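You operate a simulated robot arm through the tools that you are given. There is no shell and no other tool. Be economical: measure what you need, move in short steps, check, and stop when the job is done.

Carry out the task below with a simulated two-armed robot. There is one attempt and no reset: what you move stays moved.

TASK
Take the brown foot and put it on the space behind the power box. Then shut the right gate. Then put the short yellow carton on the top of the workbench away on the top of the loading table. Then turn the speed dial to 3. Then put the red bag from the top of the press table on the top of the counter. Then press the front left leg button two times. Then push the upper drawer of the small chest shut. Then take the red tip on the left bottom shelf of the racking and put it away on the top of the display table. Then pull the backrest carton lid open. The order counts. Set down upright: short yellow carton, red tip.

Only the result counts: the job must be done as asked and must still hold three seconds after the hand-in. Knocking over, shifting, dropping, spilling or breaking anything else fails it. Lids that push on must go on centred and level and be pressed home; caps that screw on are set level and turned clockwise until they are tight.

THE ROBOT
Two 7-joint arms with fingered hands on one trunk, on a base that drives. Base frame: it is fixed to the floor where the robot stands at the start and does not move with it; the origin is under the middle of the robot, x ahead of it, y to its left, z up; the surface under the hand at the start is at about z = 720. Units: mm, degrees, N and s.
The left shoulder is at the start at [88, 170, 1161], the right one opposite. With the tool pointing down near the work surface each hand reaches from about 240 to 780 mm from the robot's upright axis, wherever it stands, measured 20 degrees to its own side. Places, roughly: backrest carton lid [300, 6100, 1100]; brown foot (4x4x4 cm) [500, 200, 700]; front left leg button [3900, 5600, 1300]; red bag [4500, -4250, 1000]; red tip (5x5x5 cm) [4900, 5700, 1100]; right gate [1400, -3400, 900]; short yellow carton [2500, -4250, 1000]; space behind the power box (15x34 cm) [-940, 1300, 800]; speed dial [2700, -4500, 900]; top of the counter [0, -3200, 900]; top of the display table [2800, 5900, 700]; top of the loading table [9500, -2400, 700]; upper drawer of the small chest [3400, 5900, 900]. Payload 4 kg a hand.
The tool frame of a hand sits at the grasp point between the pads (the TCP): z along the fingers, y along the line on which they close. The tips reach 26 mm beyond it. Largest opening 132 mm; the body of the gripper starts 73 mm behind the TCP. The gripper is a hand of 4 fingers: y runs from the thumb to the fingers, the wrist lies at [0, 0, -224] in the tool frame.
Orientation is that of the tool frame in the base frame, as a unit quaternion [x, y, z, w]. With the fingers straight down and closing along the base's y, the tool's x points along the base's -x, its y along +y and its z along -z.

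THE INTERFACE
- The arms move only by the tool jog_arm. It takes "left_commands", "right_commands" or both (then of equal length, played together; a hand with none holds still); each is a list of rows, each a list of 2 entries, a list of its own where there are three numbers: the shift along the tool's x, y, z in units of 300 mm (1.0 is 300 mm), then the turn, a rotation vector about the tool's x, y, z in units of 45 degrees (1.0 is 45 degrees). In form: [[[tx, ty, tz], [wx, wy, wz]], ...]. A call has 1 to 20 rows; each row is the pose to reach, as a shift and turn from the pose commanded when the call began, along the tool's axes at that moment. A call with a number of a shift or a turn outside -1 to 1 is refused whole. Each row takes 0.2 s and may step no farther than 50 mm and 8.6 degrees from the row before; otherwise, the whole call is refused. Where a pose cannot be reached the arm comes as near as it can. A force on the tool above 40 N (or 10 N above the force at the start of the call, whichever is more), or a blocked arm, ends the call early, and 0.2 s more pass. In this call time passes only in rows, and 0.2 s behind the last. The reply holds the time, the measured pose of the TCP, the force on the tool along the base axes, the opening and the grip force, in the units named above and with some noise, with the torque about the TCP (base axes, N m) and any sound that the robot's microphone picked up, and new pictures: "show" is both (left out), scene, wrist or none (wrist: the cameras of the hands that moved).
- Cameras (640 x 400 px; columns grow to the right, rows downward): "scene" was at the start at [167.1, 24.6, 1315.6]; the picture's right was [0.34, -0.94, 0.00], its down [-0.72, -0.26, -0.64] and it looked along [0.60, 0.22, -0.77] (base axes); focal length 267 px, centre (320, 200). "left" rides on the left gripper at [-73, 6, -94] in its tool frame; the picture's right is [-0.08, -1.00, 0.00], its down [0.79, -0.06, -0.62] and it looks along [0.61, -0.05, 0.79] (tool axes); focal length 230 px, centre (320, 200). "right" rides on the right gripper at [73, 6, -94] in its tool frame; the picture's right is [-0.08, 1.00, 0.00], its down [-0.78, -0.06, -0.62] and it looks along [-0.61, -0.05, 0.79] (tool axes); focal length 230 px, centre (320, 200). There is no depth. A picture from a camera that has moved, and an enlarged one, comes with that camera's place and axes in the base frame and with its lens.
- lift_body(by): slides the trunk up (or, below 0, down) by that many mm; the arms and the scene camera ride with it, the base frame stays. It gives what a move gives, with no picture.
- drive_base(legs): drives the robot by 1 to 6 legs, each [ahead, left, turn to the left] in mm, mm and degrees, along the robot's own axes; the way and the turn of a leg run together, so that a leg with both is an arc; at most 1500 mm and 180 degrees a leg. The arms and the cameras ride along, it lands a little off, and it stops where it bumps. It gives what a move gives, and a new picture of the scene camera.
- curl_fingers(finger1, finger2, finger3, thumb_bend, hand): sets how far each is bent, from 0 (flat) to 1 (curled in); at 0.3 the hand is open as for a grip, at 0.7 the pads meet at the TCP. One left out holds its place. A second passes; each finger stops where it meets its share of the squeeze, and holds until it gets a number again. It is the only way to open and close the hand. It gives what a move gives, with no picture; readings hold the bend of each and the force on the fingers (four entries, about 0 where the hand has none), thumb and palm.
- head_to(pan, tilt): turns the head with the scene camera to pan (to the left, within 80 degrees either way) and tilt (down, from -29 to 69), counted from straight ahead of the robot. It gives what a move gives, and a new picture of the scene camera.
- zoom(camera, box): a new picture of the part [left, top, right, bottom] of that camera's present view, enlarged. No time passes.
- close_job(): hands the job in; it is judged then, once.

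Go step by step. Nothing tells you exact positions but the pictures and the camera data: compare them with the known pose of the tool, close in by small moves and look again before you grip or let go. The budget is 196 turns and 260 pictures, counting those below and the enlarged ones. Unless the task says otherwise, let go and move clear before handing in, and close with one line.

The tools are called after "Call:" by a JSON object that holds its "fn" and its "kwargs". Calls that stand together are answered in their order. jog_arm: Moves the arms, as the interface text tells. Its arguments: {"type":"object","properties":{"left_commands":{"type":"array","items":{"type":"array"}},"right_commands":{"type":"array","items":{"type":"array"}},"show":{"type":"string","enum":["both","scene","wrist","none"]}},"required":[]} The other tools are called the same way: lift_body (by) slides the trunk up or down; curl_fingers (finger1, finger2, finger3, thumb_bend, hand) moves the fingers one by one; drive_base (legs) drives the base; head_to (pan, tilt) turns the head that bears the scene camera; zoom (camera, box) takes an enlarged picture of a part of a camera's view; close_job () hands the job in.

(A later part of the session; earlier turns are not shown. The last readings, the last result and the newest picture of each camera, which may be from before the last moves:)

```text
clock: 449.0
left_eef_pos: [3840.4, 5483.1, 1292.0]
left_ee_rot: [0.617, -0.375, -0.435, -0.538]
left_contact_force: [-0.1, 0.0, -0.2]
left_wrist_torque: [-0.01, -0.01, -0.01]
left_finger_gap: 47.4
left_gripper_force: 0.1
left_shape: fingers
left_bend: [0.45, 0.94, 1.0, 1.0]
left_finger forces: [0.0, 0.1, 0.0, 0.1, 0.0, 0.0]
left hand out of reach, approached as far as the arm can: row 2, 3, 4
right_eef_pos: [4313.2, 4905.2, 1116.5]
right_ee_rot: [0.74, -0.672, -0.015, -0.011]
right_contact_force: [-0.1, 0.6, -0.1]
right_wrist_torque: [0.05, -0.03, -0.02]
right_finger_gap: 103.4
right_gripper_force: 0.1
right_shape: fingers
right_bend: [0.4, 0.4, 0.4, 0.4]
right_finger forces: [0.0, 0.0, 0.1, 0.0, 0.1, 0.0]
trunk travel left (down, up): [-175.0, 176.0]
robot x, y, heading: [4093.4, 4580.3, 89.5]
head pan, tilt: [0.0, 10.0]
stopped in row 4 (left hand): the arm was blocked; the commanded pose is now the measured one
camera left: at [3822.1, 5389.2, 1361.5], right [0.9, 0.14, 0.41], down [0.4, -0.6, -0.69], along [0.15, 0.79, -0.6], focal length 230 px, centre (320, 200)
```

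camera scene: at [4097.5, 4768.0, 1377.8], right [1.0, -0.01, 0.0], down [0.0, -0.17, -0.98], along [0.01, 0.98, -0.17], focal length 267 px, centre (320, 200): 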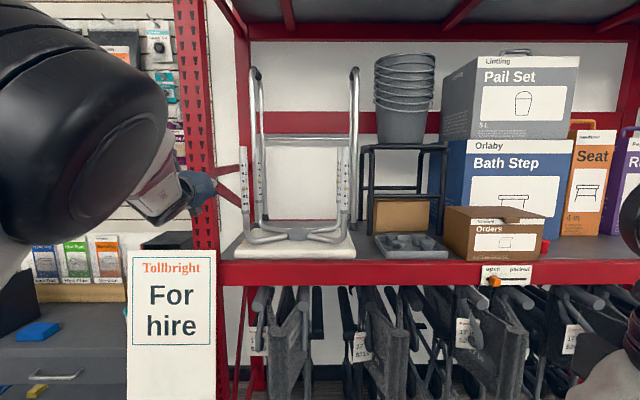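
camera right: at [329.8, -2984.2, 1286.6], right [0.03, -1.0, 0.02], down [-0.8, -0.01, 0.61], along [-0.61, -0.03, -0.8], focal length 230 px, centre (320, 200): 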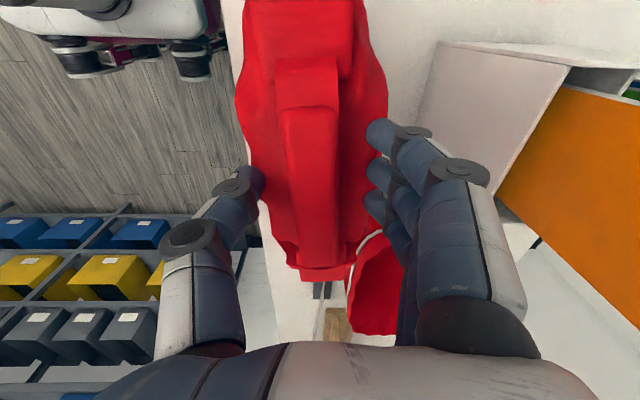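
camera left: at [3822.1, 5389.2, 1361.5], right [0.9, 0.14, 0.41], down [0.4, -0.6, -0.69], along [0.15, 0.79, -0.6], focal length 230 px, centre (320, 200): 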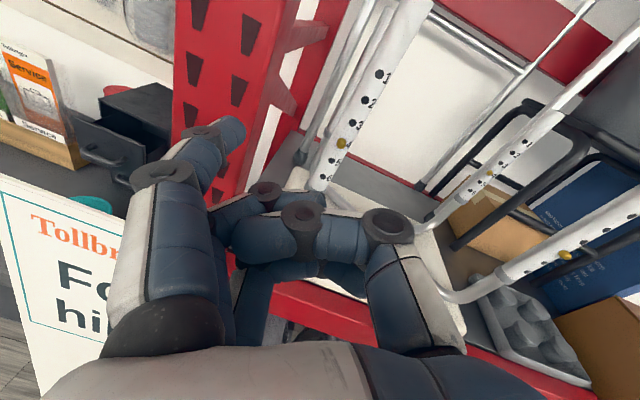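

The arm's joints are limiting, so I'll position the fingertip with the base and trunk instead: 71 mm right, 80 mm ahead, 30 mm down.

Call:
{"fn": "lift_body", "kwargs": {"by": -30}}

Call:
{"fn": "drive_base", "kwargs": {"legs": [[0, -71, 0], [70, 0, 0]]}}

Call:
{"fn": "zoom", "kwargs": {"camera": "left", "box": [160, 50, 400, 200]}}

```text
clock: 449.8
left_eef_pos: [3797.5, 5480.5, 1257.6]
left_ee_rot: [0.635, -0.352, -0.437, -0.531]
left_contact_force: [0.4, -0.4, 0.8]
left_wrist_torque: [-0.02, -0.04, 0.0]
left_finger_gap: 47.4
left_gripper_force: 0.0
left_shape: fingers
left_bend: [0.45, 0.94, 1.0, 1.0]
left_finger forces: [0.0, 0.1, 0.0, 0.0, 0.0, 0.1]
right_eef_pos: [4313.7, 4902.7, 1086.5]
right_ee_rot: [0.74, -0.672, -0.016, -0.012]
right_contact_force: [0.1, 0.2, 0.1]
right_wrist_torque: [0.04, 0.0, 0.02]
right_finger_gap: 103.4
right_gripper_force: 0.1
right_shape: fingers
right_bend: [0.4, 0.4, 0.4, 0.4]
right_finger forces: [0.0, 0.0, 0.0, 0.1, 0.0, 0.1]
trunk travel left (down, up): [-145.0, 206.0]
robot x, y, heading: [4093.3, 4585.2, 89.6]
head pan, tilt: [0.0, 10.0]
```

```text
clock: 451.7
left_eef_pos: [3871.7, 5552.1, 1260.8]
left_ee_rot: [0.633, -0.352, -0.435, -0.535]
left_contact_force: [-0.5, 0.6, -0.5]
left_wrist_torque: [0.03, 0.01, -0.01]
left_finger_gap: 47.4
left_gripper_force: 0.0
left_shape: fingers
left_bend: [0.45, 0.94, 1.0, 1.0]
left_finger forces: [0.0, 0.0, 0.0, 0.0, 0.0, 0.1]
right_eef_pos: [4383.0, 4974.8, 1084.9]
right_ee_rot: [0.74, -0.672, -0.015, -0.01]
right_contact_force: [-0.1, -0.2, 0.3]
right_wrist_torque: [-0.03, -0.01, -0.02]
right_finger_gap: 103.1
right_gripper_force: 0.1
right_shape: fingers
right_bend: [0.4, 0.4, 0.4, 0.4]
right_finger forces: [0.0, 0.0, 0.1, 0.1, 0.0, 0.1]
trunk travel left (down, up): [-145.0, 206.0]
robot x, y, heading: [4162.0, 4653.3, 89.2]
head pan, tilt: [0.0, 10.0]
camera scene: at [4168.5, 4865.4, 1345.8], right [1.0, -0.01, 0.0], down [0.0, -0.17, -0.98], along [0.01, 0.98, -0.17], focal length 267 px, centre (320, 200)
```

scene: 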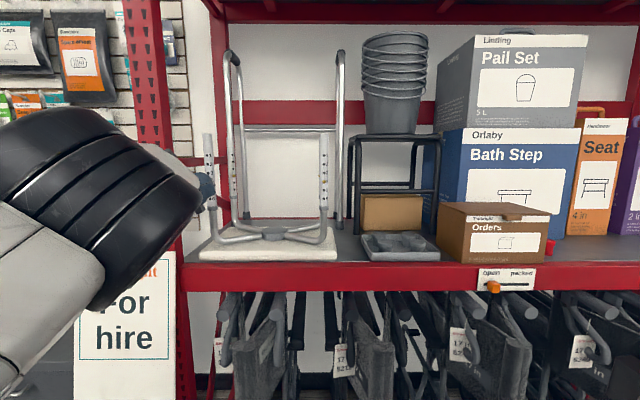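

```text
2.67 times, centred on (280, 125) of left
camera zoom: at [3854.5, 5457.2, 1329.4], right [0.88, 0.18, 0.44], down [0.46, -0.58, -0.68], along [0.14, 0.8, -0.59], focal length 614 px, centre (427, 400)
```

zoom: 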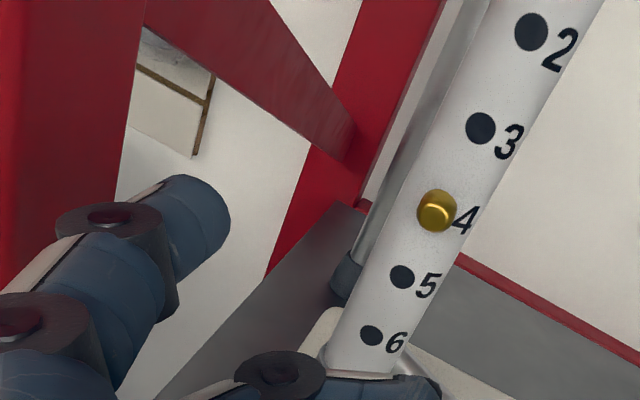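

Call:
{"fn": "drive_base", "kwargs": {"legs": [[0, -40, 0]]}}

Call:
{"fn": "zoom", "kwargs": {"camera": "left", "box": [160, 50, 400, 200]}}

```text
clock: 452.7
left_eef_pos: [3905.9, 5550.6, 1261.6]
left_ee_rot: [0.635, -0.348, -0.437, -0.534]
left_contact_force: [0.7, 0.6, -0.1]
left_wrist_torque: [0.01, 0.0, 0.01]
left_finger_gap: 47.0
left_gripper_force: 0.1
left_shape: fingers
left_bend: [0.45, 0.94, 1.0, 1.0]
left_finger forces: [0.0, 0.0, 0.0, 0.0, 0.0, 0.0]
right_eef_pos: [4422.2, 4973.2, 1084.5]
right_ee_rot: [0.74, -0.672, -0.015, -0.01]
right_contact_force: [0.4, -0.1, 0.5]
right_wrist_torque: [0.0, -0.01, -0.01]
right_finger_gap: 103.4
right_gripper_force: 0.1
right_shape: fingers
right_bend: [0.4, 0.4, 0.4, 0.4]
right_finger forces: [0.1, 0.0, 0.1, 0.1, 0.0, 0.1]
trunk travel left (down, up): [-145.0, 206.0]
robot x, y, heading: [4203.2, 4651.0, 89.6]
head pan, tilt: [0.0, 10.0]
camera scene: at [4208.2, 4864.1, 1345.9], right [1.0, -0.01, 0.0], down [0.0, -0.17, -0.98], along [0.01, 0.98, -0.17], focal length 267 px, centre (320, 200)
```

scene: 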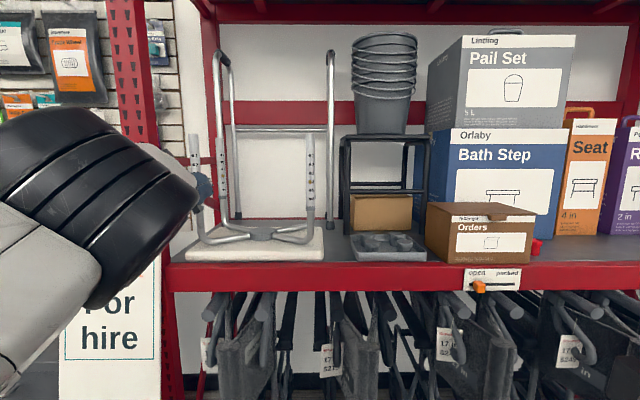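

```text
2.67 times, centred on (280, 125) of left
camera zoom: at [3889.0, 5455.6, 1329.5], right [0.88, 0.18, 0.45], down [0.46, -0.58, -0.67], along [0.13, 0.8, -0.59], focal length 614 px, centre (427, 400)
```

zoom: 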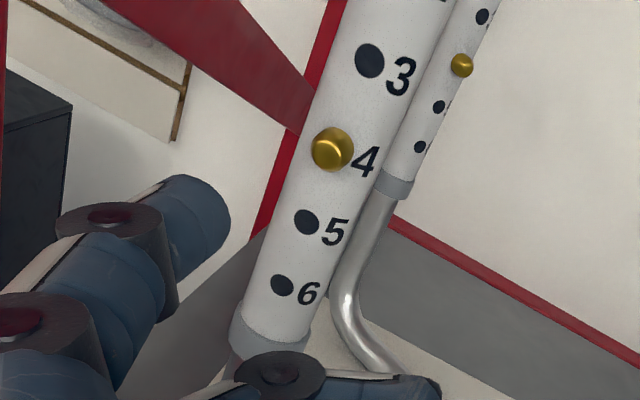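

Call:
{"fn": "lift_body", "kwargs": {"by": 6}}

Call:
{"fn": "drive_base", "kwargs": {"legs": [[20, -9, 0]]}}

Call:
{"fn": "zoom", "kwargs": {"camera": "left", "box": [160, 50, 400, 200]}}

```text
clock: 453.2
left_eef_pos: [3875.8, 5546.9, 1272.5]
left_ee_rot: [0.644, -0.329, -0.437, -0.535]
left_contact_force: [0.4, 0.2, 0.8]
left_wrist_torque: [-0.01, 0.0, -0.02]
left_finger_gap: 47.0
left_gripper_force: 0.1
left_shape: fingers
left_bend: [0.45, 0.94, 1.0, 1.0]
left_finger forces: [0.1, 0.0, 0.1, 0.0, 0.0, 0.1]
right_eef_pos: [4423.4, 4974.3, 1090.8]
right_ee_rot: [0.74, -0.672, -0.015, -0.009]
right_contact_force: [-0.1, -0.1, -0.2]
right_wrist_torque: [0.02, 0.0, -0.01]
right_finger_gap: 103.4
right_gripper_force: 0.0
right_shape: fingers
right_bend: [0.4, 0.4, 0.4, 0.4]
right_finger forces: [0.1, 0.0, 0.0, 0.0, 0.0, 0.0]
trunk travel left (down, up): [-151.0, 200.0]
robot x, y, heading: [4203.5, 4652.5, 89.5]
head pan, tilt: [0.0, 10.0]
```

```text
clock: 454.1
left_eef_pos: [3885.1, 5568.0, 1267.4]
left_ee_rot: [0.645, -0.331, -0.438, -0.531]
left_contact_force: [0.3, -0.2, -0.9]
left_wrist_torque: [0.01, 0.0, 0.08]
left_finger_gap: 47.3
left_gripper_force: 0.0
left_shape: fingers
left_bend: [0.45, 0.94, 1.0, 1.0]
left_finger forces: [0.0, 0.1, 0.0, 0.1, 0.0, 0.0]
right_eef_pos: [4432.7, 4993.4, 1091.3]
right_ee_rot: [0.74, -0.673, -0.014, -0.01]
right_contact_force: [0.3, -0.2, -0.2]
right_wrist_torque: [-0.01, -0.01, -0.02]
right_finger_gap: 103.4
right_gripper_force: 0.0
right_shape: fingers
right_bend: [0.4, 0.4, 0.4, 0.4]
right_finger forces: [0.0, 0.1, 0.0, 0.1, 0.1, 0.0]
trunk travel left (down, up): [-151.0, 200.0]
robot x, y, heading: [4216.4, 4669.9, 89.5]
head pan, tilt: [0.0, 10.0]
camera scene: at [4217.3, 4878.9, 1352.4], right [1.0, -0.01, 0.0], down [0.0, -0.17, -0.98], along [0.01, 0.98, -0.17], focal length 267 px, centre (320, 200)
```

scene: 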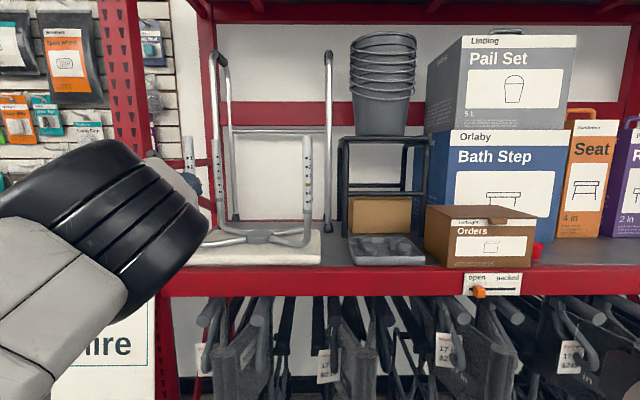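

```text
2.67 times, centred on (280, 125) of left
camera zoom: at [3869.9, 5472.4, 1335.2], right [0.86, 0.21, 0.46], down [0.5, -0.56, -0.66], along [0.12, 0.8, -0.59], focal length 614 px, centre (427, 400)
```

zoom: 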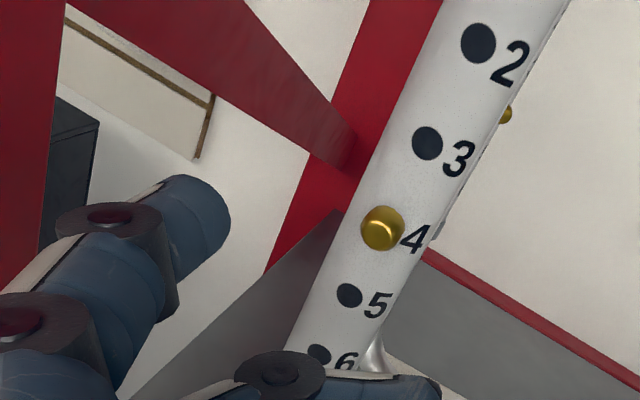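

Call:
{"fn": "drive_base", "kwargs": {"legs": [[0, -31, 0]]}}

Call:
{"fn": "zoom", "kwargs": {"camera": "left", "box": [160, 50, 400, 200]}}

```text
clock: 455.0
left_eef_pos: [3910.9, 5566.7, 1266.3]
left_ee_rot: [0.647, -0.328, -0.439, -0.53]
left_contact_force: [0.0, 0.7, 0.2]
left_wrist_torque: [0.03, -0.01, 0.02]
left_finger_gap: 47.4
left_gripper_force: 0.0
left_shape: fingers
left_bend: [0.45, 0.94, 1.0, 1.0]
left_finger forces: [0.0, 0.0, 0.0, 0.1, 0.0, 0.1]
right_eef_pos: [4462.9, 4993.3, 1090.6]
right_ee_rot: [0.74, -0.672, -0.015, -0.01]
right_contact_force: [0.5, -0.2, 0.7]
right_wrist_torque: [0.04, 0.01, -0.02]
right_finger_gap: 103.0
right_gripper_force: 0.1
right_shape: fingers
right_bend: [0.4, 0.4, 0.4, 0.4]
right_finger forces: [0.0, 0.0, 0.0, 0.0, 0.0, 0.0]
trunk travel left (down, up): [-151.0, 200.0]
robot x, y, heading: [4242.2, 4667.1, 89.4]
head pan, tilt: [0.0, 10.0]
camera scene: at [4248.1, 4878.2, 1352.4], right [1.0, -0.01, 0.0], down [0.0, -0.17, -0.98], along [0.01, 0.98, -0.17], focal length 267 px, centre (320, 200)
```

scene: 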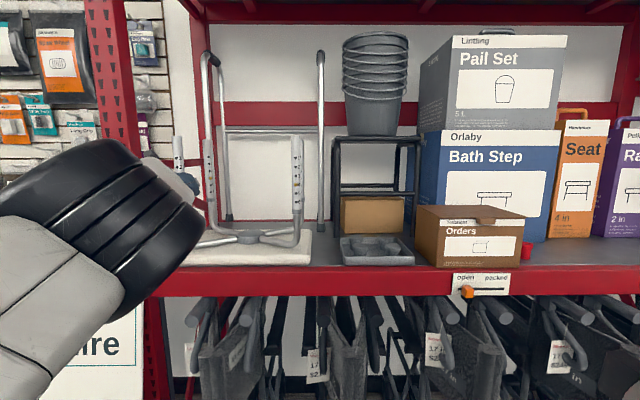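

```text
2.67 times, centred on (280, 125) of left
camera zoom: at [3895.3, 5471.1, 1334.7], right [0.86, 0.22, 0.47], down [0.5, -0.56, -0.66], along [0.12, 0.8, -0.59], focal length 614 px, centre (427, 400)
```

zoom: 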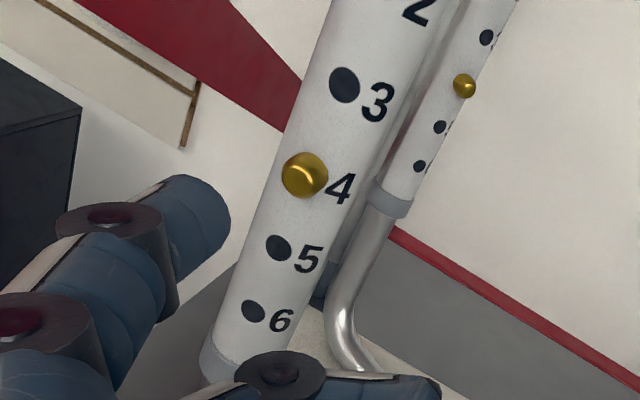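

The fingertip is lined up, within about 6 mm of the button axis. I'll press by driving gently ahead.

Call:
{"fn": "drive_base", "kwargs": {"legs": [[36, 0, 0]]}}

Call:
{"fn": "zoom", "kwargs": {"camera": "left", "box": [160, 50, 400, 200]}}

```text
clock: 455.9
left_eef_pos: [3909.1, 5604.9, 1267.0]
left_ee_rot: [0.648, -0.327, -0.439, -0.53]
left_contact_force: [-0.3, 0.7, -0.2]
left_wrist_torque: [0.01, 0.06, 0.02]
left_finger_gap: 47.7
left_gripper_force: 0.0
left_shape: fingers
left_bend: [0.45, 0.94, 1.0, 1.0]
left_finger forces: [0.4, 0.0, 0.0, 0.0, 0.0, 0.0]
right_eef_pos: [4463.8, 5030.3, 1090.8]
right_ee_rot: [0.74, -0.672, -0.015, -0.01]
right_contact_force: [0.7, 0.5, 0.1]
right_wrist_torque: [-0.02, -0.02, 0.02]
right_finger_gap: 103.5
right_gripper_force: 0.1
right_shape: fingers
right_bend: [0.4, 0.4, 0.4, 0.4]
right_finger forces: [0.0, 0.0, 0.0, 0.1, 0.0, 0.1]
trunk travel left (down, up): [-151.0, 200.0]
robot x, y, heading: [4247.0, 4706.3, 89.3]
head pan, tilt: [0.0, 10.0]
camera scene: at [4248.1, 4915.5, 1352.3], right [1.0, -0.01, 0.0], down [0.0, -0.17, -0.98], along [0.01, 0.98, -0.17], focal length 267 px, centre (320, 200)
```

scene: 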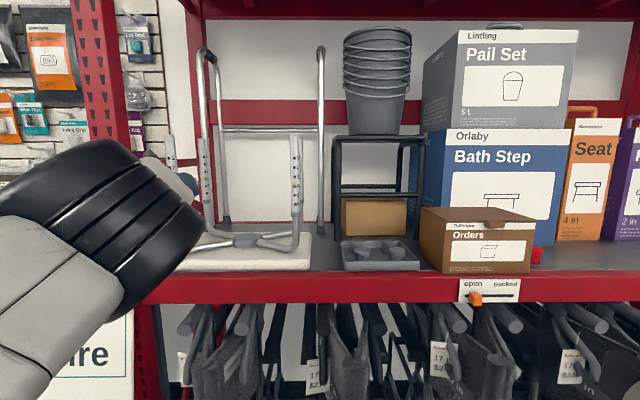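

```text
2.67 times, centred on (280, 125) of left
camera zoom: at [3894.4, 5508.4, 1333.9], right [0.86, 0.22, 0.47], down [0.5, -0.56, -0.66], along [0.12, 0.8, -0.59], focal length 614 px, centre (427, 400)
```

zoom: 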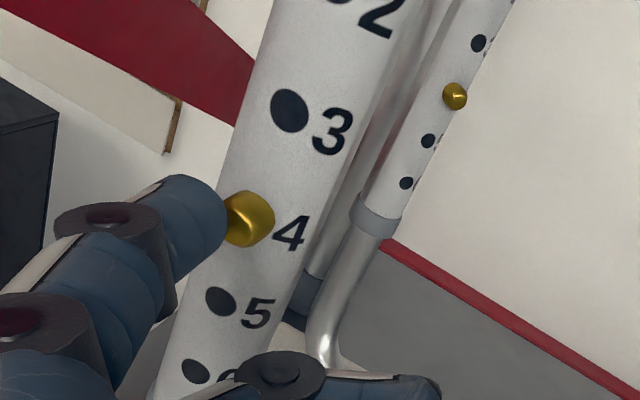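

The tip just touches the button, at 0.4 N. I'll press further.

Call:
{"fn": "drive_base", "kwargs": {"legs": [[12, 0, 0]]}}

Call:
{"fn": "zoom", "kwargs": {"camera": "left", "box": [160, 50, 400, 200]}}

```text
clock: 456.6
left_eef_pos: [3906.6, 5616.0, 1265.7]
left_ee_rot: [0.647, -0.328, -0.438, -0.531]
left_contact_force: [-2.8, -0.5, -0.3]
left_wrist_torque: [-0.01, 0.02, 0.03]
left_finger_gap: 48.7
left_gripper_force: 1.4
left_shape: fingers
left_bend: [0.42, 0.94, 1.0, 1.0]
left_finger forces: [2.7, 0.0, 0.0, 0.0, 0.1, 0.1]
right_eef_pos: [4462.0, 5042.2, 1090.4]
right_ee_rot: [0.74, -0.673, -0.014, -0.009]
right_contact_force: [0.7, 0.4, 0.1]
right_wrist_torque: [-0.03, 0.0, -0.02]
right_finger_gap: 103.4
right_gripper_force: 0.1
right_shape: fingers
right_bend: [0.4, 0.4, 0.4, 0.4]
right_finger forces: [0.1, 0.1, 0.0, 0.1, 0.0, 0.1]
trunk travel left (down, up): [-151.0, 200.0]
robot x, y, heading: [4247.4, 4718.4, 89.5]
head pan, tilt: [0.0, 10.0]
camera scene: at [4247.5, 4926.7, 1352.4], right [1.0, -0.01, 0.0], down [0.0, -0.17, -0.98], along [0.01, 0.98, -0.17], focal length 267 px, centre (320, 200)
```

scene: 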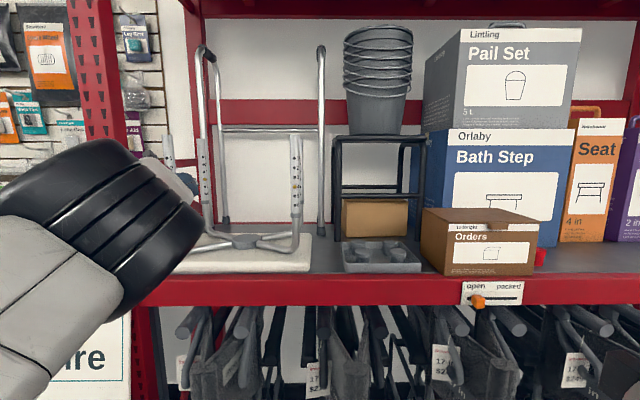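

```text
2.67 times, centred on (280, 125) of left
camera zoom: at [3892.6, 5519.5, 1333.8], right [0.85, 0.22, 0.47], down [0.51, -0.55, -0.66], along [0.12, 0.8, -0.59], focal length 614 px, centre (427, 400)
```

zoom: 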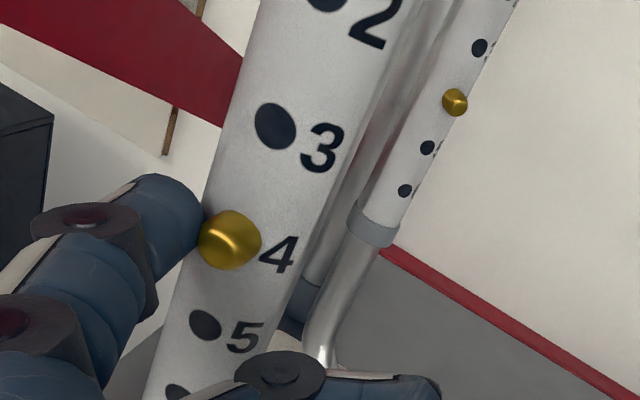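

The fingertip is sliding past the button's left side. I'll back off, shift right 15 mm and press again.

Call:
{"fn": "drive_base", "kwargs": {"legs": [[-28, 0, 0], [0, -15, 0], [14, 0, 0]]}}

Call:
{"fn": "zoom", "kwargs": {"camera": "left", "box": [160, 50, 400, 200]}}

```text
clock: 458.2
left_eef_pos: [3922.2, 5600.5, 1267.7]
left_ee_rot: [0.647, -0.328, -0.437, -0.531]
left_contact_force: [0.4, -0.3, 0.3]
left_wrist_torque: [-0.02, 0.03, -0.02]
left_finger_gap: 47.5
left_gripper_force: 0.1
left_shape: fingers
left_bend: [0.45, 0.94, 1.0, 1.0]
left_finger forces: [0.0, 0.0, 0.2, 0.0, 0.0, 0.0]
right_eef_pos: [4477.3, 5028.3, 1091.6]
right_ee_rot: [0.741, -0.672, -0.014, -0.01]
right_contact_force: [-0.6, 0.1, 0.4]
right_wrist_torque: [-0.02, 0.0, 0.03]
right_finger_gap: 103.6
right_gripper_force: 0.2
right_shape: fingers
right_bend: [0.4, 0.4, 0.4, 0.4]
right_finger forces: [0.0, 0.1, 0.0, 0.0, 0.0, 0.0]
trunk travel left (down, up): [-151.0, 200.0]
robot x, y, heading: [4261.0, 4703.9, 89.4]
head pan, tilt: [0.0, 10.0]
camera scene: at [4262.8, 4912.9, 1352.4], right [1.0, -0.01, 0.0], down [0.0, -0.17, -0.98], along [0.01, 0.98, -0.17], focal length 267 px, centre (320, 200)
```

scene: 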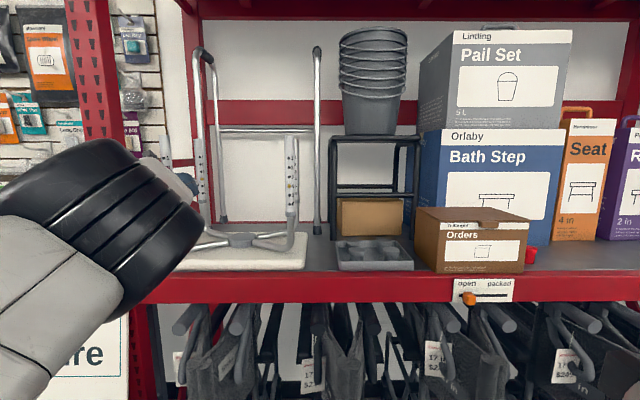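

```text
2.67 times, centred on (280, 125) of left
camera zoom: at [3907.9, 5505.7, 1333.9], right [0.85, 0.22, 0.47], down [0.51, -0.55, -0.66], along [0.11, 0.8, -0.59], focal length 614 px, centre (427, 400)
```

zoom: 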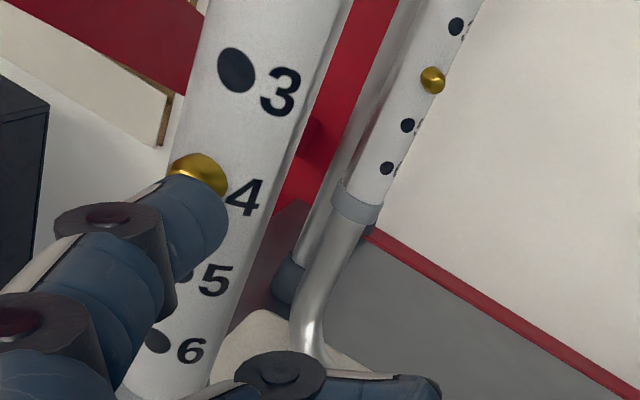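

Call:
{"fn": "drive_base", "kwargs": {"legs": [[14, 0, 0]]}}

Call:
{"fn": "zoom", "kwargs": {"camera": "left", "box": [160, 50, 400, 200]}}

```text
clock: 459.0
left_eef_pos: [3921.8, 5612.9, 1268.8]
left_ee_rot: [0.648, -0.326, -0.44, -0.53]
left_contact_force: [0.2, -9.5, 2.7]
left_wrist_torque: [-0.07, 0.15, 0.61]
left_finger_gap: 48.8
left_gripper_force: 5.2
left_shape: fingers
left_bend: [0.43, 0.94, 1.0, 1.0]
left_finger forces: [9.7, 0.0, 0.0, 0.0, 0.0, 0.0]
right_eef_pos: [4478.8, 5040.7, 1091.7]
right_ee_rot: [0.74, -0.673, -0.016, -0.01]
right_contact_force: [0.0, 0.4, 0.2]
right_wrist_torque: [-0.03, 0.04, 0.0]
right_finger_gap: 103.2
right_gripper_force: 0.0
right_shape: fingers
right_bend: [0.4, 0.4, 0.4, 0.4]
right_finger forces: [0.0, 0.0, 0.0, 0.0, 0.0, 0.0]
trunk travel left (down, up): [-151.0, 200.0]
robot x, y, heading: [4263.0, 4719.6, 89.6]
head pan, tilt: [0.0, 10.0]
heard: click
camera scene: at [4263.3, 4924.9, 1352.7], right [1.0, -0.01, 0.0], down [0.0, -0.17, -0.98], along [0.01, 0.98, -0.17], focal length 267 px, centre (320, 200)
```

scene: 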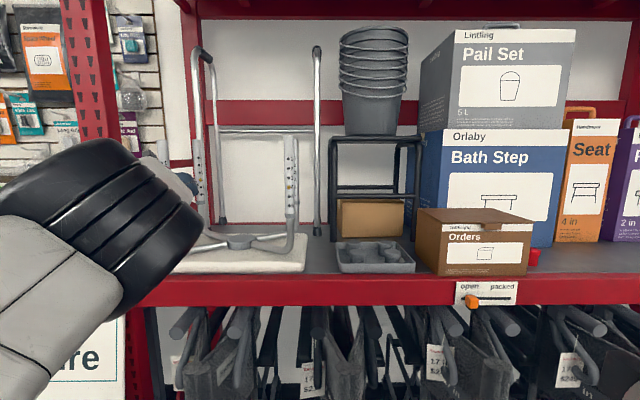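

```text
2.67 times, centred on (280, 125) of left
camera zoom: at [3907.5, 5517.3, 1335.9], right [0.85, 0.22, 0.47], down [0.51, -0.55, -0.66], along [0.11, 0.8, -0.58], focal length 614 px, centre (427, 400)
```

zoom: 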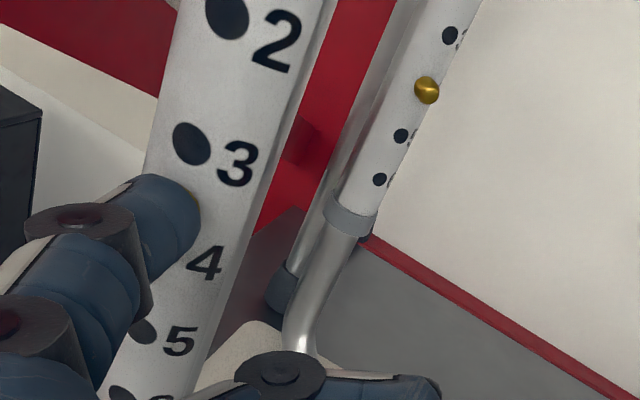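

"Click": the first press registered. I'll back off so the button springs out, then press again.

Call:
{"fn": "drive_base", "kwargs": {"legs": [[-18, 0, 0]]}}

Call:
{"fn": "zoom", "kwargs": {"camera": "left", "box": [160, 50, 400, 200]}}

```text
clock: 459.8
left_eef_pos: [3921.0, 5597.1, 1266.5]
left_ee_rot: [0.648, -0.326, -0.439, -0.53]
left_contact_force: [0.2, -0.1, -0.3]
left_wrist_torque: [0.0, -0.01, -0.02]
left_finger_gap: 47.5
left_gripper_force: 0.1
left_shape: fingers
left_bend: [0.45, 0.94, 1.0, 1.0]
left_finger forces: [0.1, 0.0, 0.1, 0.0, 0.0, 0.0]
right_eef_pos: [4476.9, 5023.9, 1091.3]
right_ee_rot: [0.74, -0.672, -0.014, -0.009]
right_contact_force: [-0.1, 0.2, 0.8]
right_wrist_torque: [-0.02, 0.0, 0.02]
right_finger_gap: 103.4
right_gripper_force: 0.1
right_shape: fingers
right_bend: [0.4, 0.4, 0.4, 0.4]
right_finger forces: [0.0, 0.0, 0.0, 0.1, 0.1, 0.0]
trunk travel left (down, up): [-151.0, 200.0]
robot x, y, heading: [4260.5, 4699.4, 89.2]
head pan, tilt: [0.0, 10.0]
camera scene: at [4262.5, 4908.5, 1352.2], right [1.0, -0.01, 0.0], down [0.0, -0.17, -0.98], along [0.01, 0.98, -0.17], focal length 267 px, centre (320, 200)
```

scene: 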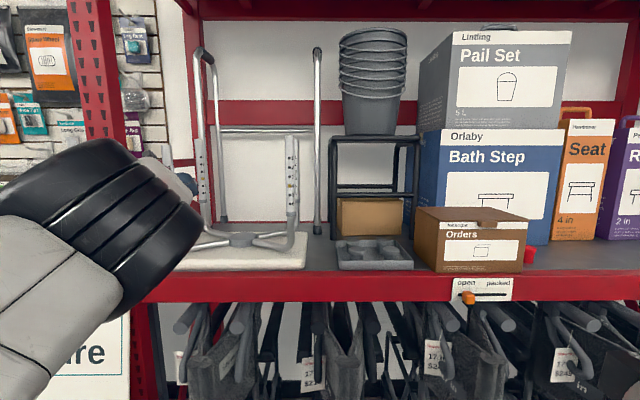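

```text
2.67 times, centred on (280, 125) of left
camera zoom: at [3906.5, 5501.0, 1333.9], right [0.85, 0.22, 0.47], down [0.51, -0.55, -0.66], along [0.11, 0.8, -0.59], focal length 614 px, centre (427, 400)
```

zoom: 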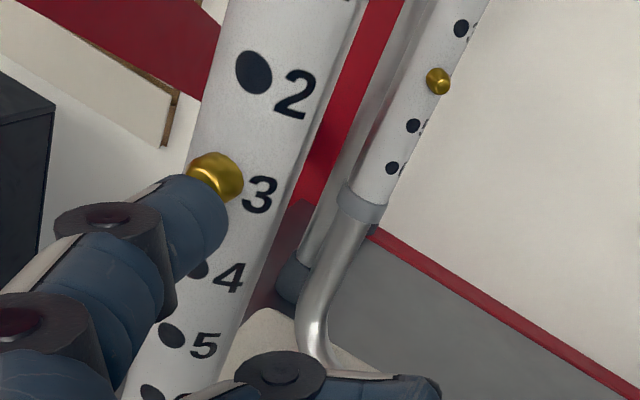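

The leg slid one notch, so the button now shows at 3 in the same place. Second press.

Call:
{"fn": "drive_base", "kwargs": {"legs": [[17, 0, 0]]}}

Call:
{"fn": "zoom", "kwargs": {"camera": "left", "box": [160, 50, 400, 200]}}

```text
clock: 460.6
left_eef_pos: [3920.3, 5612.6, 1267.4]
left_ee_rot: [0.649, -0.326, -0.44, -0.529]
left_contact_force: [-0.1, -8.5, -0.5]
left_wrist_torque: [-0.04, -0.05, 0.48]
left_finger_gap: 48.6
left_gripper_force: 4.5
left_shape: fingers
left_bend: [0.43, 0.94, 1.0, 1.0]
left_finger forces: [8.4, 0.0, 0.0, 0.0, 0.0, 0.0]
right_eef_pos: [4479.4, 5040.8, 1092.0]
right_ee_rot: [0.74, -0.672, -0.016, -0.01]
right_contact_force: [-0.4, 0.6, 0.7]
right_wrist_torque: [-0.03, 0.01, -0.02]
right_finger_gap: 103.3
right_gripper_force: 0.0
right_shape: fingers
right_bend: [0.4, 0.4, 0.4, 0.4]
right_finger forces: [0.1, 0.0, 0.0, 0.0, 0.0, 0.0]
trunk travel left (down, up): [-151.0, 200.0]
robot x, y, heading: [4259.9, 4719.3, 89.6]
head pan, tilt: [0.0, 10.0]
heard: click
camera scene: at [4263.0, 4925.0, 1352.4], right [1.0, -0.01, 0.0], down [0.0, -0.17, -0.98], along [0.01, 0.98, -0.17], focal length 267 px, centre (320, 200)
```

scene: 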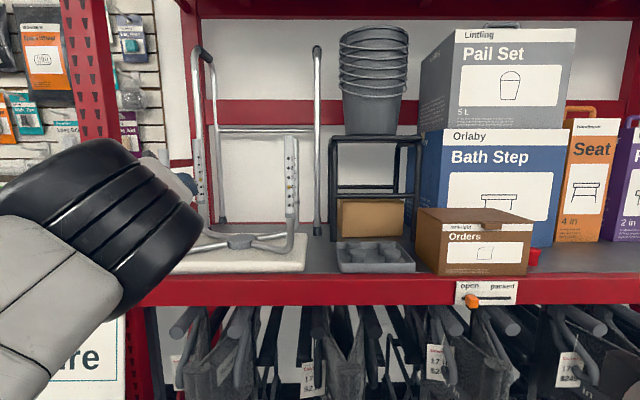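

```text
2.67 times, centred on (280, 125) of left
camera zoom: at [3906.5, 5517.4, 1334.5], right [0.85, 0.22, 0.47], down [0.51, -0.55, -0.66], along [0.11, 0.8, -0.58], focal length 614 px, centre (427, 400)
```

zoom: 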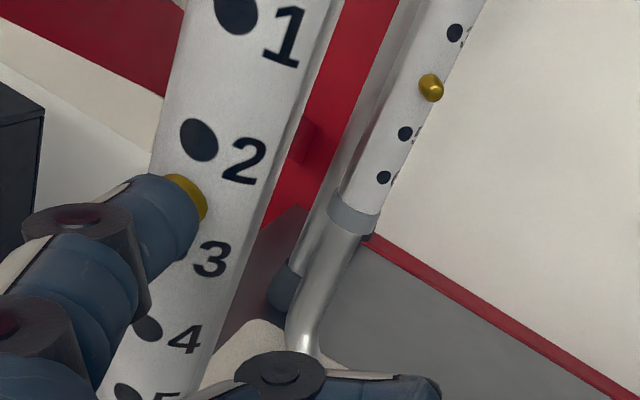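

Second click heard. I'll back away and look at the small chest on the desk.

Call:
{"fn": "drive_base", "kwargs": {"legs": [[-350, 0, 0], [0, 560, 0]]}}

Call:
{"fn": "head_to", "kwargs": {"pan": 20, "tilt": 20}}

```text
clock: 467.9
left_eef_pos: [3367.0, 5274.4, 1267.3]
left_ee_rot: [0.647, -0.33, -0.436, -0.532]
left_contact_force: [0.0, 0.0, 0.0]
left_wrist_torque: [0.01, 0.01, 0.01]
left_finger_gap: 47.7
left_gripper_force: 0.1
left_shape: fingers
left_bend: [0.45, 0.94, 1.0, 1.0]
left_finger forces: [0.1, 0.0, 0.0, 0.1, 0.0, 0.0]
right_eef_pos: [3915.4, 4692.7, 1090.5]
right_ee_rot: [0.736, -0.677, -0.015, -0.01]
right_contact_force: [-0.3, 0.0, 0.1]
right_wrist_torque: [0.02, -0.01, 0.06]
right_finger_gap: 103.7
right_gripper_force: 0.1
right_shape: fingers
right_bend: [0.4, 0.4, 0.4, 0.4]
right_finger forces: [0.1, 0.0, 0.0, 0.0, 0.0, 0.0]
trunk travel left (down, up): [-151.0, 200.0]
robot x, y, heading: [3690.4, 4372.8, 88.7]
head pan, tilt: [0.0, 10.0]
camera scene: at [3700.0, 4581.3, 1352.4], right [1.0, -0.02, 0.0], down [0.0, -0.17, -0.98], along [0.02, 0.98, -0.17], focal length 267 px, centre (320, 200)
```

scene: 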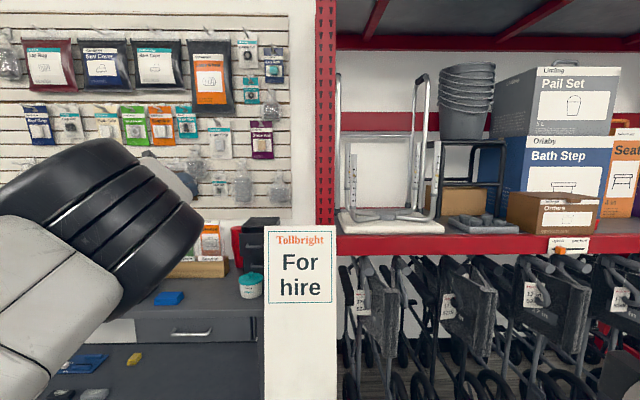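

```text
clock: 468.7
left_eef_pos: [3365.2, 5274.8, 1266.4]
left_ee_rot: [0.646, -0.33, -0.436, -0.532]
left_contact_force: [0.3, 0.6, -0.8]
left_wrist_torque: [-0.01, -0.02, -0.01]
left_finger_gap: 47.6
left_gripper_force: 0.1
left_shape: fingers
left_bend: [0.45, 0.94, 1.0, 1.0]
left_finger forces: [0.0, 0.1, 0.0, 0.1, 0.0, 0.0]
right_eef_pos: [3917.7, 4693.8, 1091.2]
right_ee_rot: [0.736, -0.677, -0.015, -0.011]
right_contact_force: [-0.1, -1.1, -0.5]
right_wrist_torque: [-0.01, -0.03, -0.01]
right_finger_gap: 103.1
right_gripper_force: 0.1
right_shape: fingers
right_bend: [0.4, 0.4, 0.4, 0.4]
right_finger forces: [0.0, 0.0, 0.1, 0.1, 0.1, 0.0]
trunk travel left (down, up): [-151.0, 200.0]
robot x, y, heading: [3698.0, 4374.4, 88.7]
head pan, tilt: [20.0, 20.0]
camera scene: at [3668.3, 4576.6, 1336.2], right [0.95, 0.32, 0.0], down [0.11, -0.32, -0.94], along [-0.3, 0.89, -0.34], focal length 267 px, centre (320, 200)
```

scene: 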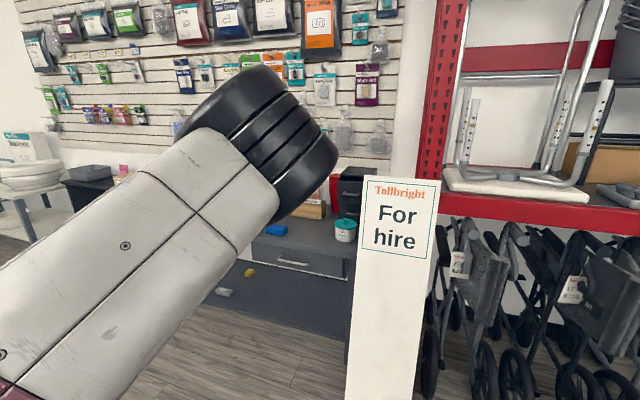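

I'll fold the left arm back down first, then reposition to view the chest past the sign.

Call:
{"fn": "jog_arm", "kwargs": {"left_commands": [[[0.02, 0, -0.14], [0, 0.15, 0]], [[0.05, 0, -0.28], [0, 0.3, 0]], [[0.08, 0, -0.42], [0, 0.45, 0]], [[0.12, 0, -0.56], [0, 0.6, 0]], [[0.16, 0, -0.7], [0, 0.75, 0]], [[0.2, 0, -0.84], [0, 0.9, 0]], [[0.24, 0, -0.95], [0, 1.0, 0]]], "show": "none"}}

Call:
{"fn": "drive_base", "kwargs": {"legs": [[0, 450, 0], [0, 0, 1.3]]}}

Call:
{"fn": "head_to", "kwargs": {"pan": -5, "tilt": 22}}

```text
clock: 470.3
left_eef_pos: [3408.2, 5034.4, 1211.2]
left_ee_rot: [0.774, -0.486, -0.134, -0.383]
left_contact_force: [0.5, -0.5, -0.3]
left_wrist_torque: [0.02, 0.0, 0.02]
left_finger_gap: 47.6
left_gripper_force: 0.1
left_shape: fingers
left_bend: [0.45, 0.95, 1.0, 1.0]
left_finger forces: [0.0, 0.0, 0.0, 0.1, 0.0, 0.0]
left hand out of reach, approached as far as the arm can: row 5, 6, 7
right_eef_pos: [3915.8, 4692.6, 1091.5]
right_ee_rot: [0.736, -0.677, -0.016, -0.011]
right_contact_force: [-0.5, -1.0, -0.2]
right_wrist_torque: [0.01, -0.03, 0.04]
right_finger_gap: 103.3
right_gripper_force: 0.1
right_shape: fingers
right_bend: [0.4, 0.4, 0.4, 0.4]
right_finger forces: [0.0, 0.1, 0.1, 0.0, 0.1, 0.1]
trunk travel left (down, up): [-151.0, 200.0]
robot x, y, heading: [3693.2, 4372.4, 88.7]
head pan, tilt: [20.0, 20.0]
```

```text
clock: 475.1
left_eef_pos: [2944.8, 5040.7, 1205.4]
left_ee_rot: [0.779, -0.48, -0.138, -0.379]
left_contact_force: [-0.3, -1.2, -0.2]
left_wrist_torque: [0.02, -0.01, 0.02]
left_finger_gap: 47.3
left_gripper_force: 0.0
left_shape: fingers
left_bend: [0.45, 0.95, 1.0, 1.0]
left_finger forces: [0.0, 0.0, 0.1, 0.1, 0.1, 0.1]
right_eef_pos: [3460.7, 4710.1, 1092.0]
right_ee_rot: [0.743, -0.669, -0.016, -0.011]
right_contact_force: [0.8, 0.3, -0.8]
right_wrist_torque: [-0.01, 0.0, 0.06]
right_finger_gap: 103.3
right_gripper_force: 0.0
right_shape: fingers
right_bend: [0.4, 0.4, 0.4, 0.4]
right_finger forces: [0.1, 0.0, 0.0, 0.0, 0.0, 0.0]
trunk travel left (down, up): [-151.0, 200.0]
robot x, y, heading: [3246.5, 4387.0, 90.1]
head pan, tilt: [20.0, 20.0]
camera scene: at [3214.1, 4586.9, 1336.1], right [0.94, 0.34, 0.0], down [0.12, -0.32, -0.94], along [-0.32, 0.88, -0.34], focal length 267 px, centre (320, 200)
```

scene: 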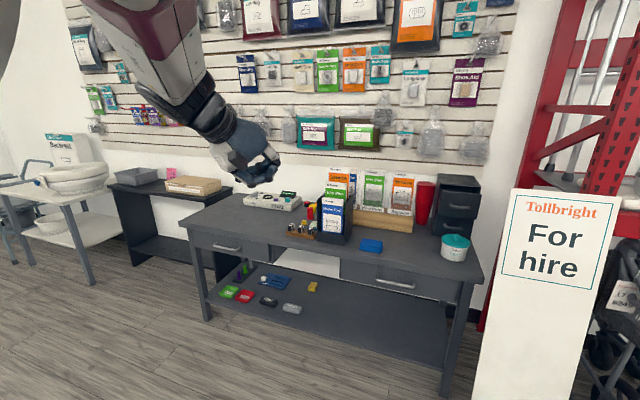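

```text
clock: 476.0
left_eef_pos: [2942.1, 5040.5, 1204.6]
left_ee_rot: [0.781, -0.476, -0.135, -0.38]
left_contact_force: [-1.0, -0.7, -0.3]
left_wrist_torque: [-0.04, 0.02, 0.03]
left_finger_gap: 47.6
left_gripper_force: 0.0
left_shape: fingers
left_bend: [0.45, 0.95, 1.0, 1.0]
left_finger forces: [0.0, 0.0, 0.0, 0.0, 0.0, 0.1]
right_eef_pos: [3461.2, 4708.9, 1091.3]
right_ee_rot: [0.743, -0.669, -0.016, -0.011]
right_contact_force: [1.3, -0.6, -0.9]
right_wrist_torque: [-0.03, -0.01, -0.02]
right_finger_gap: 103.4
right_gripper_force: 0.1
right_shape: fingers
right_bend: [0.4, 0.4, 0.4, 0.4]
right_finger forces: [0.1, 0.0, 0.0, 0.0, 0.0, 0.0]
trunk travel left (down, up): [-151.0, 200.0]
robot x, y, heading: [3243.0, 4386.1, 89.8]
head pan, tilt: [-5.0, 22.0]
camera scene: at [3254.3, 4591.7, 1332.9], right [1.0, -0.09, 0.0], down [-0.03, -0.37, -0.93], along [0.08, 0.92, -0.37], focal length 267 px, centre (320, 200)
```

scene: 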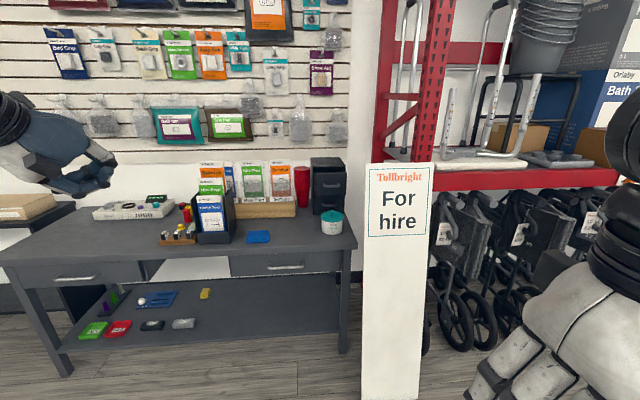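

Call:
{"fn": "zoom", "kwargs": {"camera": "scene", "box": [280, 140, 370, 260]}}

Call:
{"fn": "zoom", "kwargs": {"camera": "scene", "box": [430, 60, 560, 170]}}

```text
3.33 times, centred on (325, 200) of scene
camera zoom: at [3254.3, 4591.7, 1332.9], right [1.0, -0.09, 0.0], down [-0.03, -0.37, -0.93], along [0.08, 0.92, -0.37], focal length 890 px, centre (303, 200)
```

zoom: 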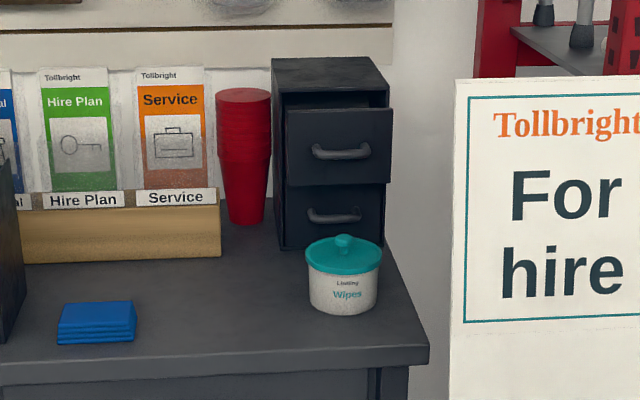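

```text
3.64 times, centred on (495, 115) of scene
camera zoom: at [3254.3, 4591.7, 1332.9], right [1.0, -0.09, 0.0], down [-0.03, -0.37, -0.93], along [0.08, 0.92, -0.37], focal length 971 px, centre (-316, 509)
```

zoom: 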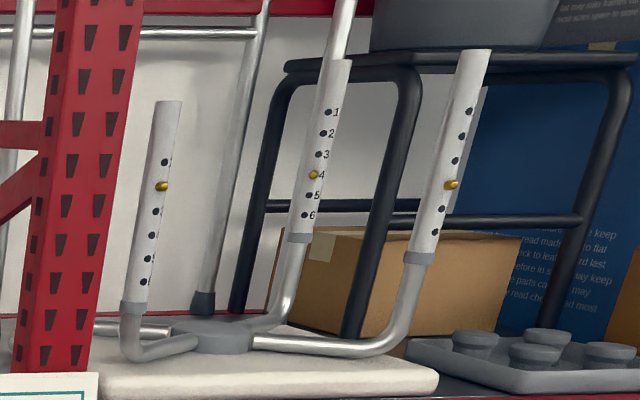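

The stool leg's button is at hole 2 after two presses. The chest's upper drawer is slightly open at about [3434, 5960, 873], on the display table. I'll turn the right hand to point forward and close it into a fist for pushing.

Call:
{"fn": "curl_fingers", "kwargs": {"hand": "right", "finger1": 0.7, "finger2": 0.7, "finger3": 0.7, "thumb_bend": 0.7}}

Call:
{"fn": "jog_arm", "kwargs": {"right_commands": [[[-0.1, 0, 0], [0, -0.167, 0]], [[-0.2, 0, 0], [0, -0.333, 0]], [[-0.3, 0, 0], [0, -0.5, 0]], [[-0.4, 0, 0], [0, -0.667, 0]], [[-0.5, 0, 0], [0, -0.833, 0]], [[-0.6, 0, 0], [0, -1.0, 0]]], "show": "none"}}

Call:
{"fn": "jog_arm", "kwargs": {"right_commands": [[[-0.06, 0, 0.1], [0, -0.167, 0]], [[-0.12, 0, 0.2], [0, -0.333, 0]], [[-0.18, 0, 0.3], [0, -0.5, 0]], [[-0.24, 0, 0.4], [0, -0.667, 0]], [[-0.28, 0, 0.5], [0, -0.833, 0]], [[-0.3, 0, 0.6], [0, -1.0, 0]]], "show": "scene"}}

```text
clock: 477.0
left_eef_pos: [2941.9, 5041.3, 1206.4]
left_ee_rot: [0.782, -0.476, -0.136, -0.379]
left_contact_force: [0.8, -0.2, 0.9]
left_wrist_torque: [0.03, 0.0, -0.01]
left_finger_gap: 47.3
left_gripper_force: 0.1
left_shape: fingers
left_bend: [0.45, 0.95, 1.0, 1.0]
left_finger forces: [0.1, 0.0, 0.1, 0.0, 0.0, 0.0]
right_eef_pos: [3460.4, 4708.7, 1090.8]
right_ee_rot: [0.743, -0.67, -0.015, -0.011]
right_contact_force: [0.4, -0.6, -0.2]
right_wrist_torque: [0.0, 0.0, 0.01]
right_finger_gap: 14.7
right_gripper_force: 0.0
right_shape: fingers
right_bend: [0.7, 0.7, 0.7, 0.7]
right_finger forces: [0.0, 0.1, 0.0, 0.1, 0.0, 0.0]
trunk travel left (down, up): [-151.0, 200.0]
robot x, y, heading: [3245.7, 4383.0, 89.6]
head pan, tilt: [-5.0, 22.0]
```

```text
clock: 478.4
left_eef_pos: [2942.0, 5041.2, 1204.3]
left_ee_rot: [0.782, -0.476, -0.135, -0.379]
left_contact_force: [-0.7, 1.2, 1.2]
left_wrist_torque: [0.01, -0.02, -0.02]
left_finger_gap: 47.3
left_gripper_force: 0.1
left_shape: fingers
left_bend: [0.45, 0.95, 1.0, 1.0]
left_finger forces: [0.0, 0.1, 0.0, 0.0, 0.1, 0.0]
right_eef_pos: [3443.7, 4887.3, 1097.1]
right_ee_rot: [0.68, -0.615, -0.298, -0.266]
right_contact_force: [-0.4, -0.4, 0.0]
right_wrist_torque: [-0.01, 0.05, -0.02]
right_finger_gap: 14.2
right_gripper_force: 0.0
right_shape: fingers
right_bend: [0.7, 0.7, 0.7, 0.7]
right_finger forces: [0.0, 0.0, 0.0, 0.0, 0.0, 0.1]
trunk travel left (down, up): [-151.0, 200.0]
robot x, y, heading: [3245.8, 4385.8, 89.6]
head pan, tilt: [-5.0, 22.0]
```

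```text
clock: 479.8
left_eef_pos: [2944.2, 5037.9, 1207.5]
left_ee_rot: [0.781, -0.476, -0.137, -0.38]
left_contact_force: [-0.8, -0.7, 0.4]
left_wrist_torque: [0.02, 0.0, 0.01]
left_finger_gap: 47.4
left_gripper_force: 0.1
left_shape: fingers
left_bend: [0.45, 0.95, 1.0, 1.0]
left_finger forces: [0.0, 0.0, 0.0, 0.1, 0.0, 0.0]
right_eef_pos: [3425.0, 5023.0, 1053.5]
right_ee_rot: [0.594, -0.54, -0.417, -0.427]
right_contact_force: [0.3, -0.1, 0.5]
right_wrist_torque: [-0.04, 0.04, 0.0]
right_finger_gap: 14.1
right_gripper_force: 0.1
right_shape: fingers
right_bend: [0.7, 0.7, 0.7, 0.7]
right_finger forces: [0.0, 0.0, 0.0, 0.0, 0.1, 0.0]
right hand out of reach, approached as far as the arm can: row 4, 5, 6
trunk travel left (down, up): [-151.0, 200.0]
robot x, y, heading: [3244.9, 4384.0, 90.0]
head pan, tilt: [-5.0, 22.0]
camera scene: at [3255.3, 4589.1, 1333.6], right [1.0, -0.09, 0.0], down [-0.03, -0.37, -0.93], along [0.08, 0.92, -0.37], focal length 267 px, centre (320, 200)
```

scene: 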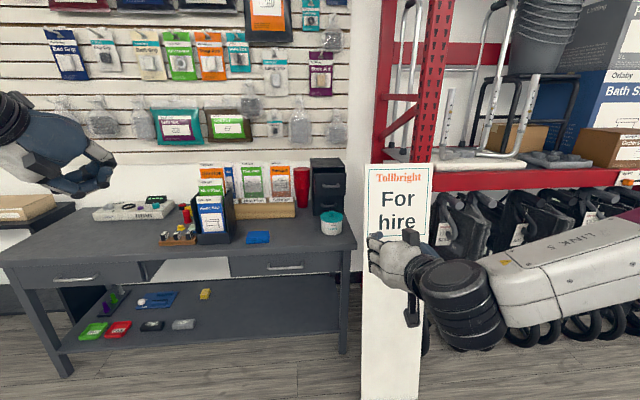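

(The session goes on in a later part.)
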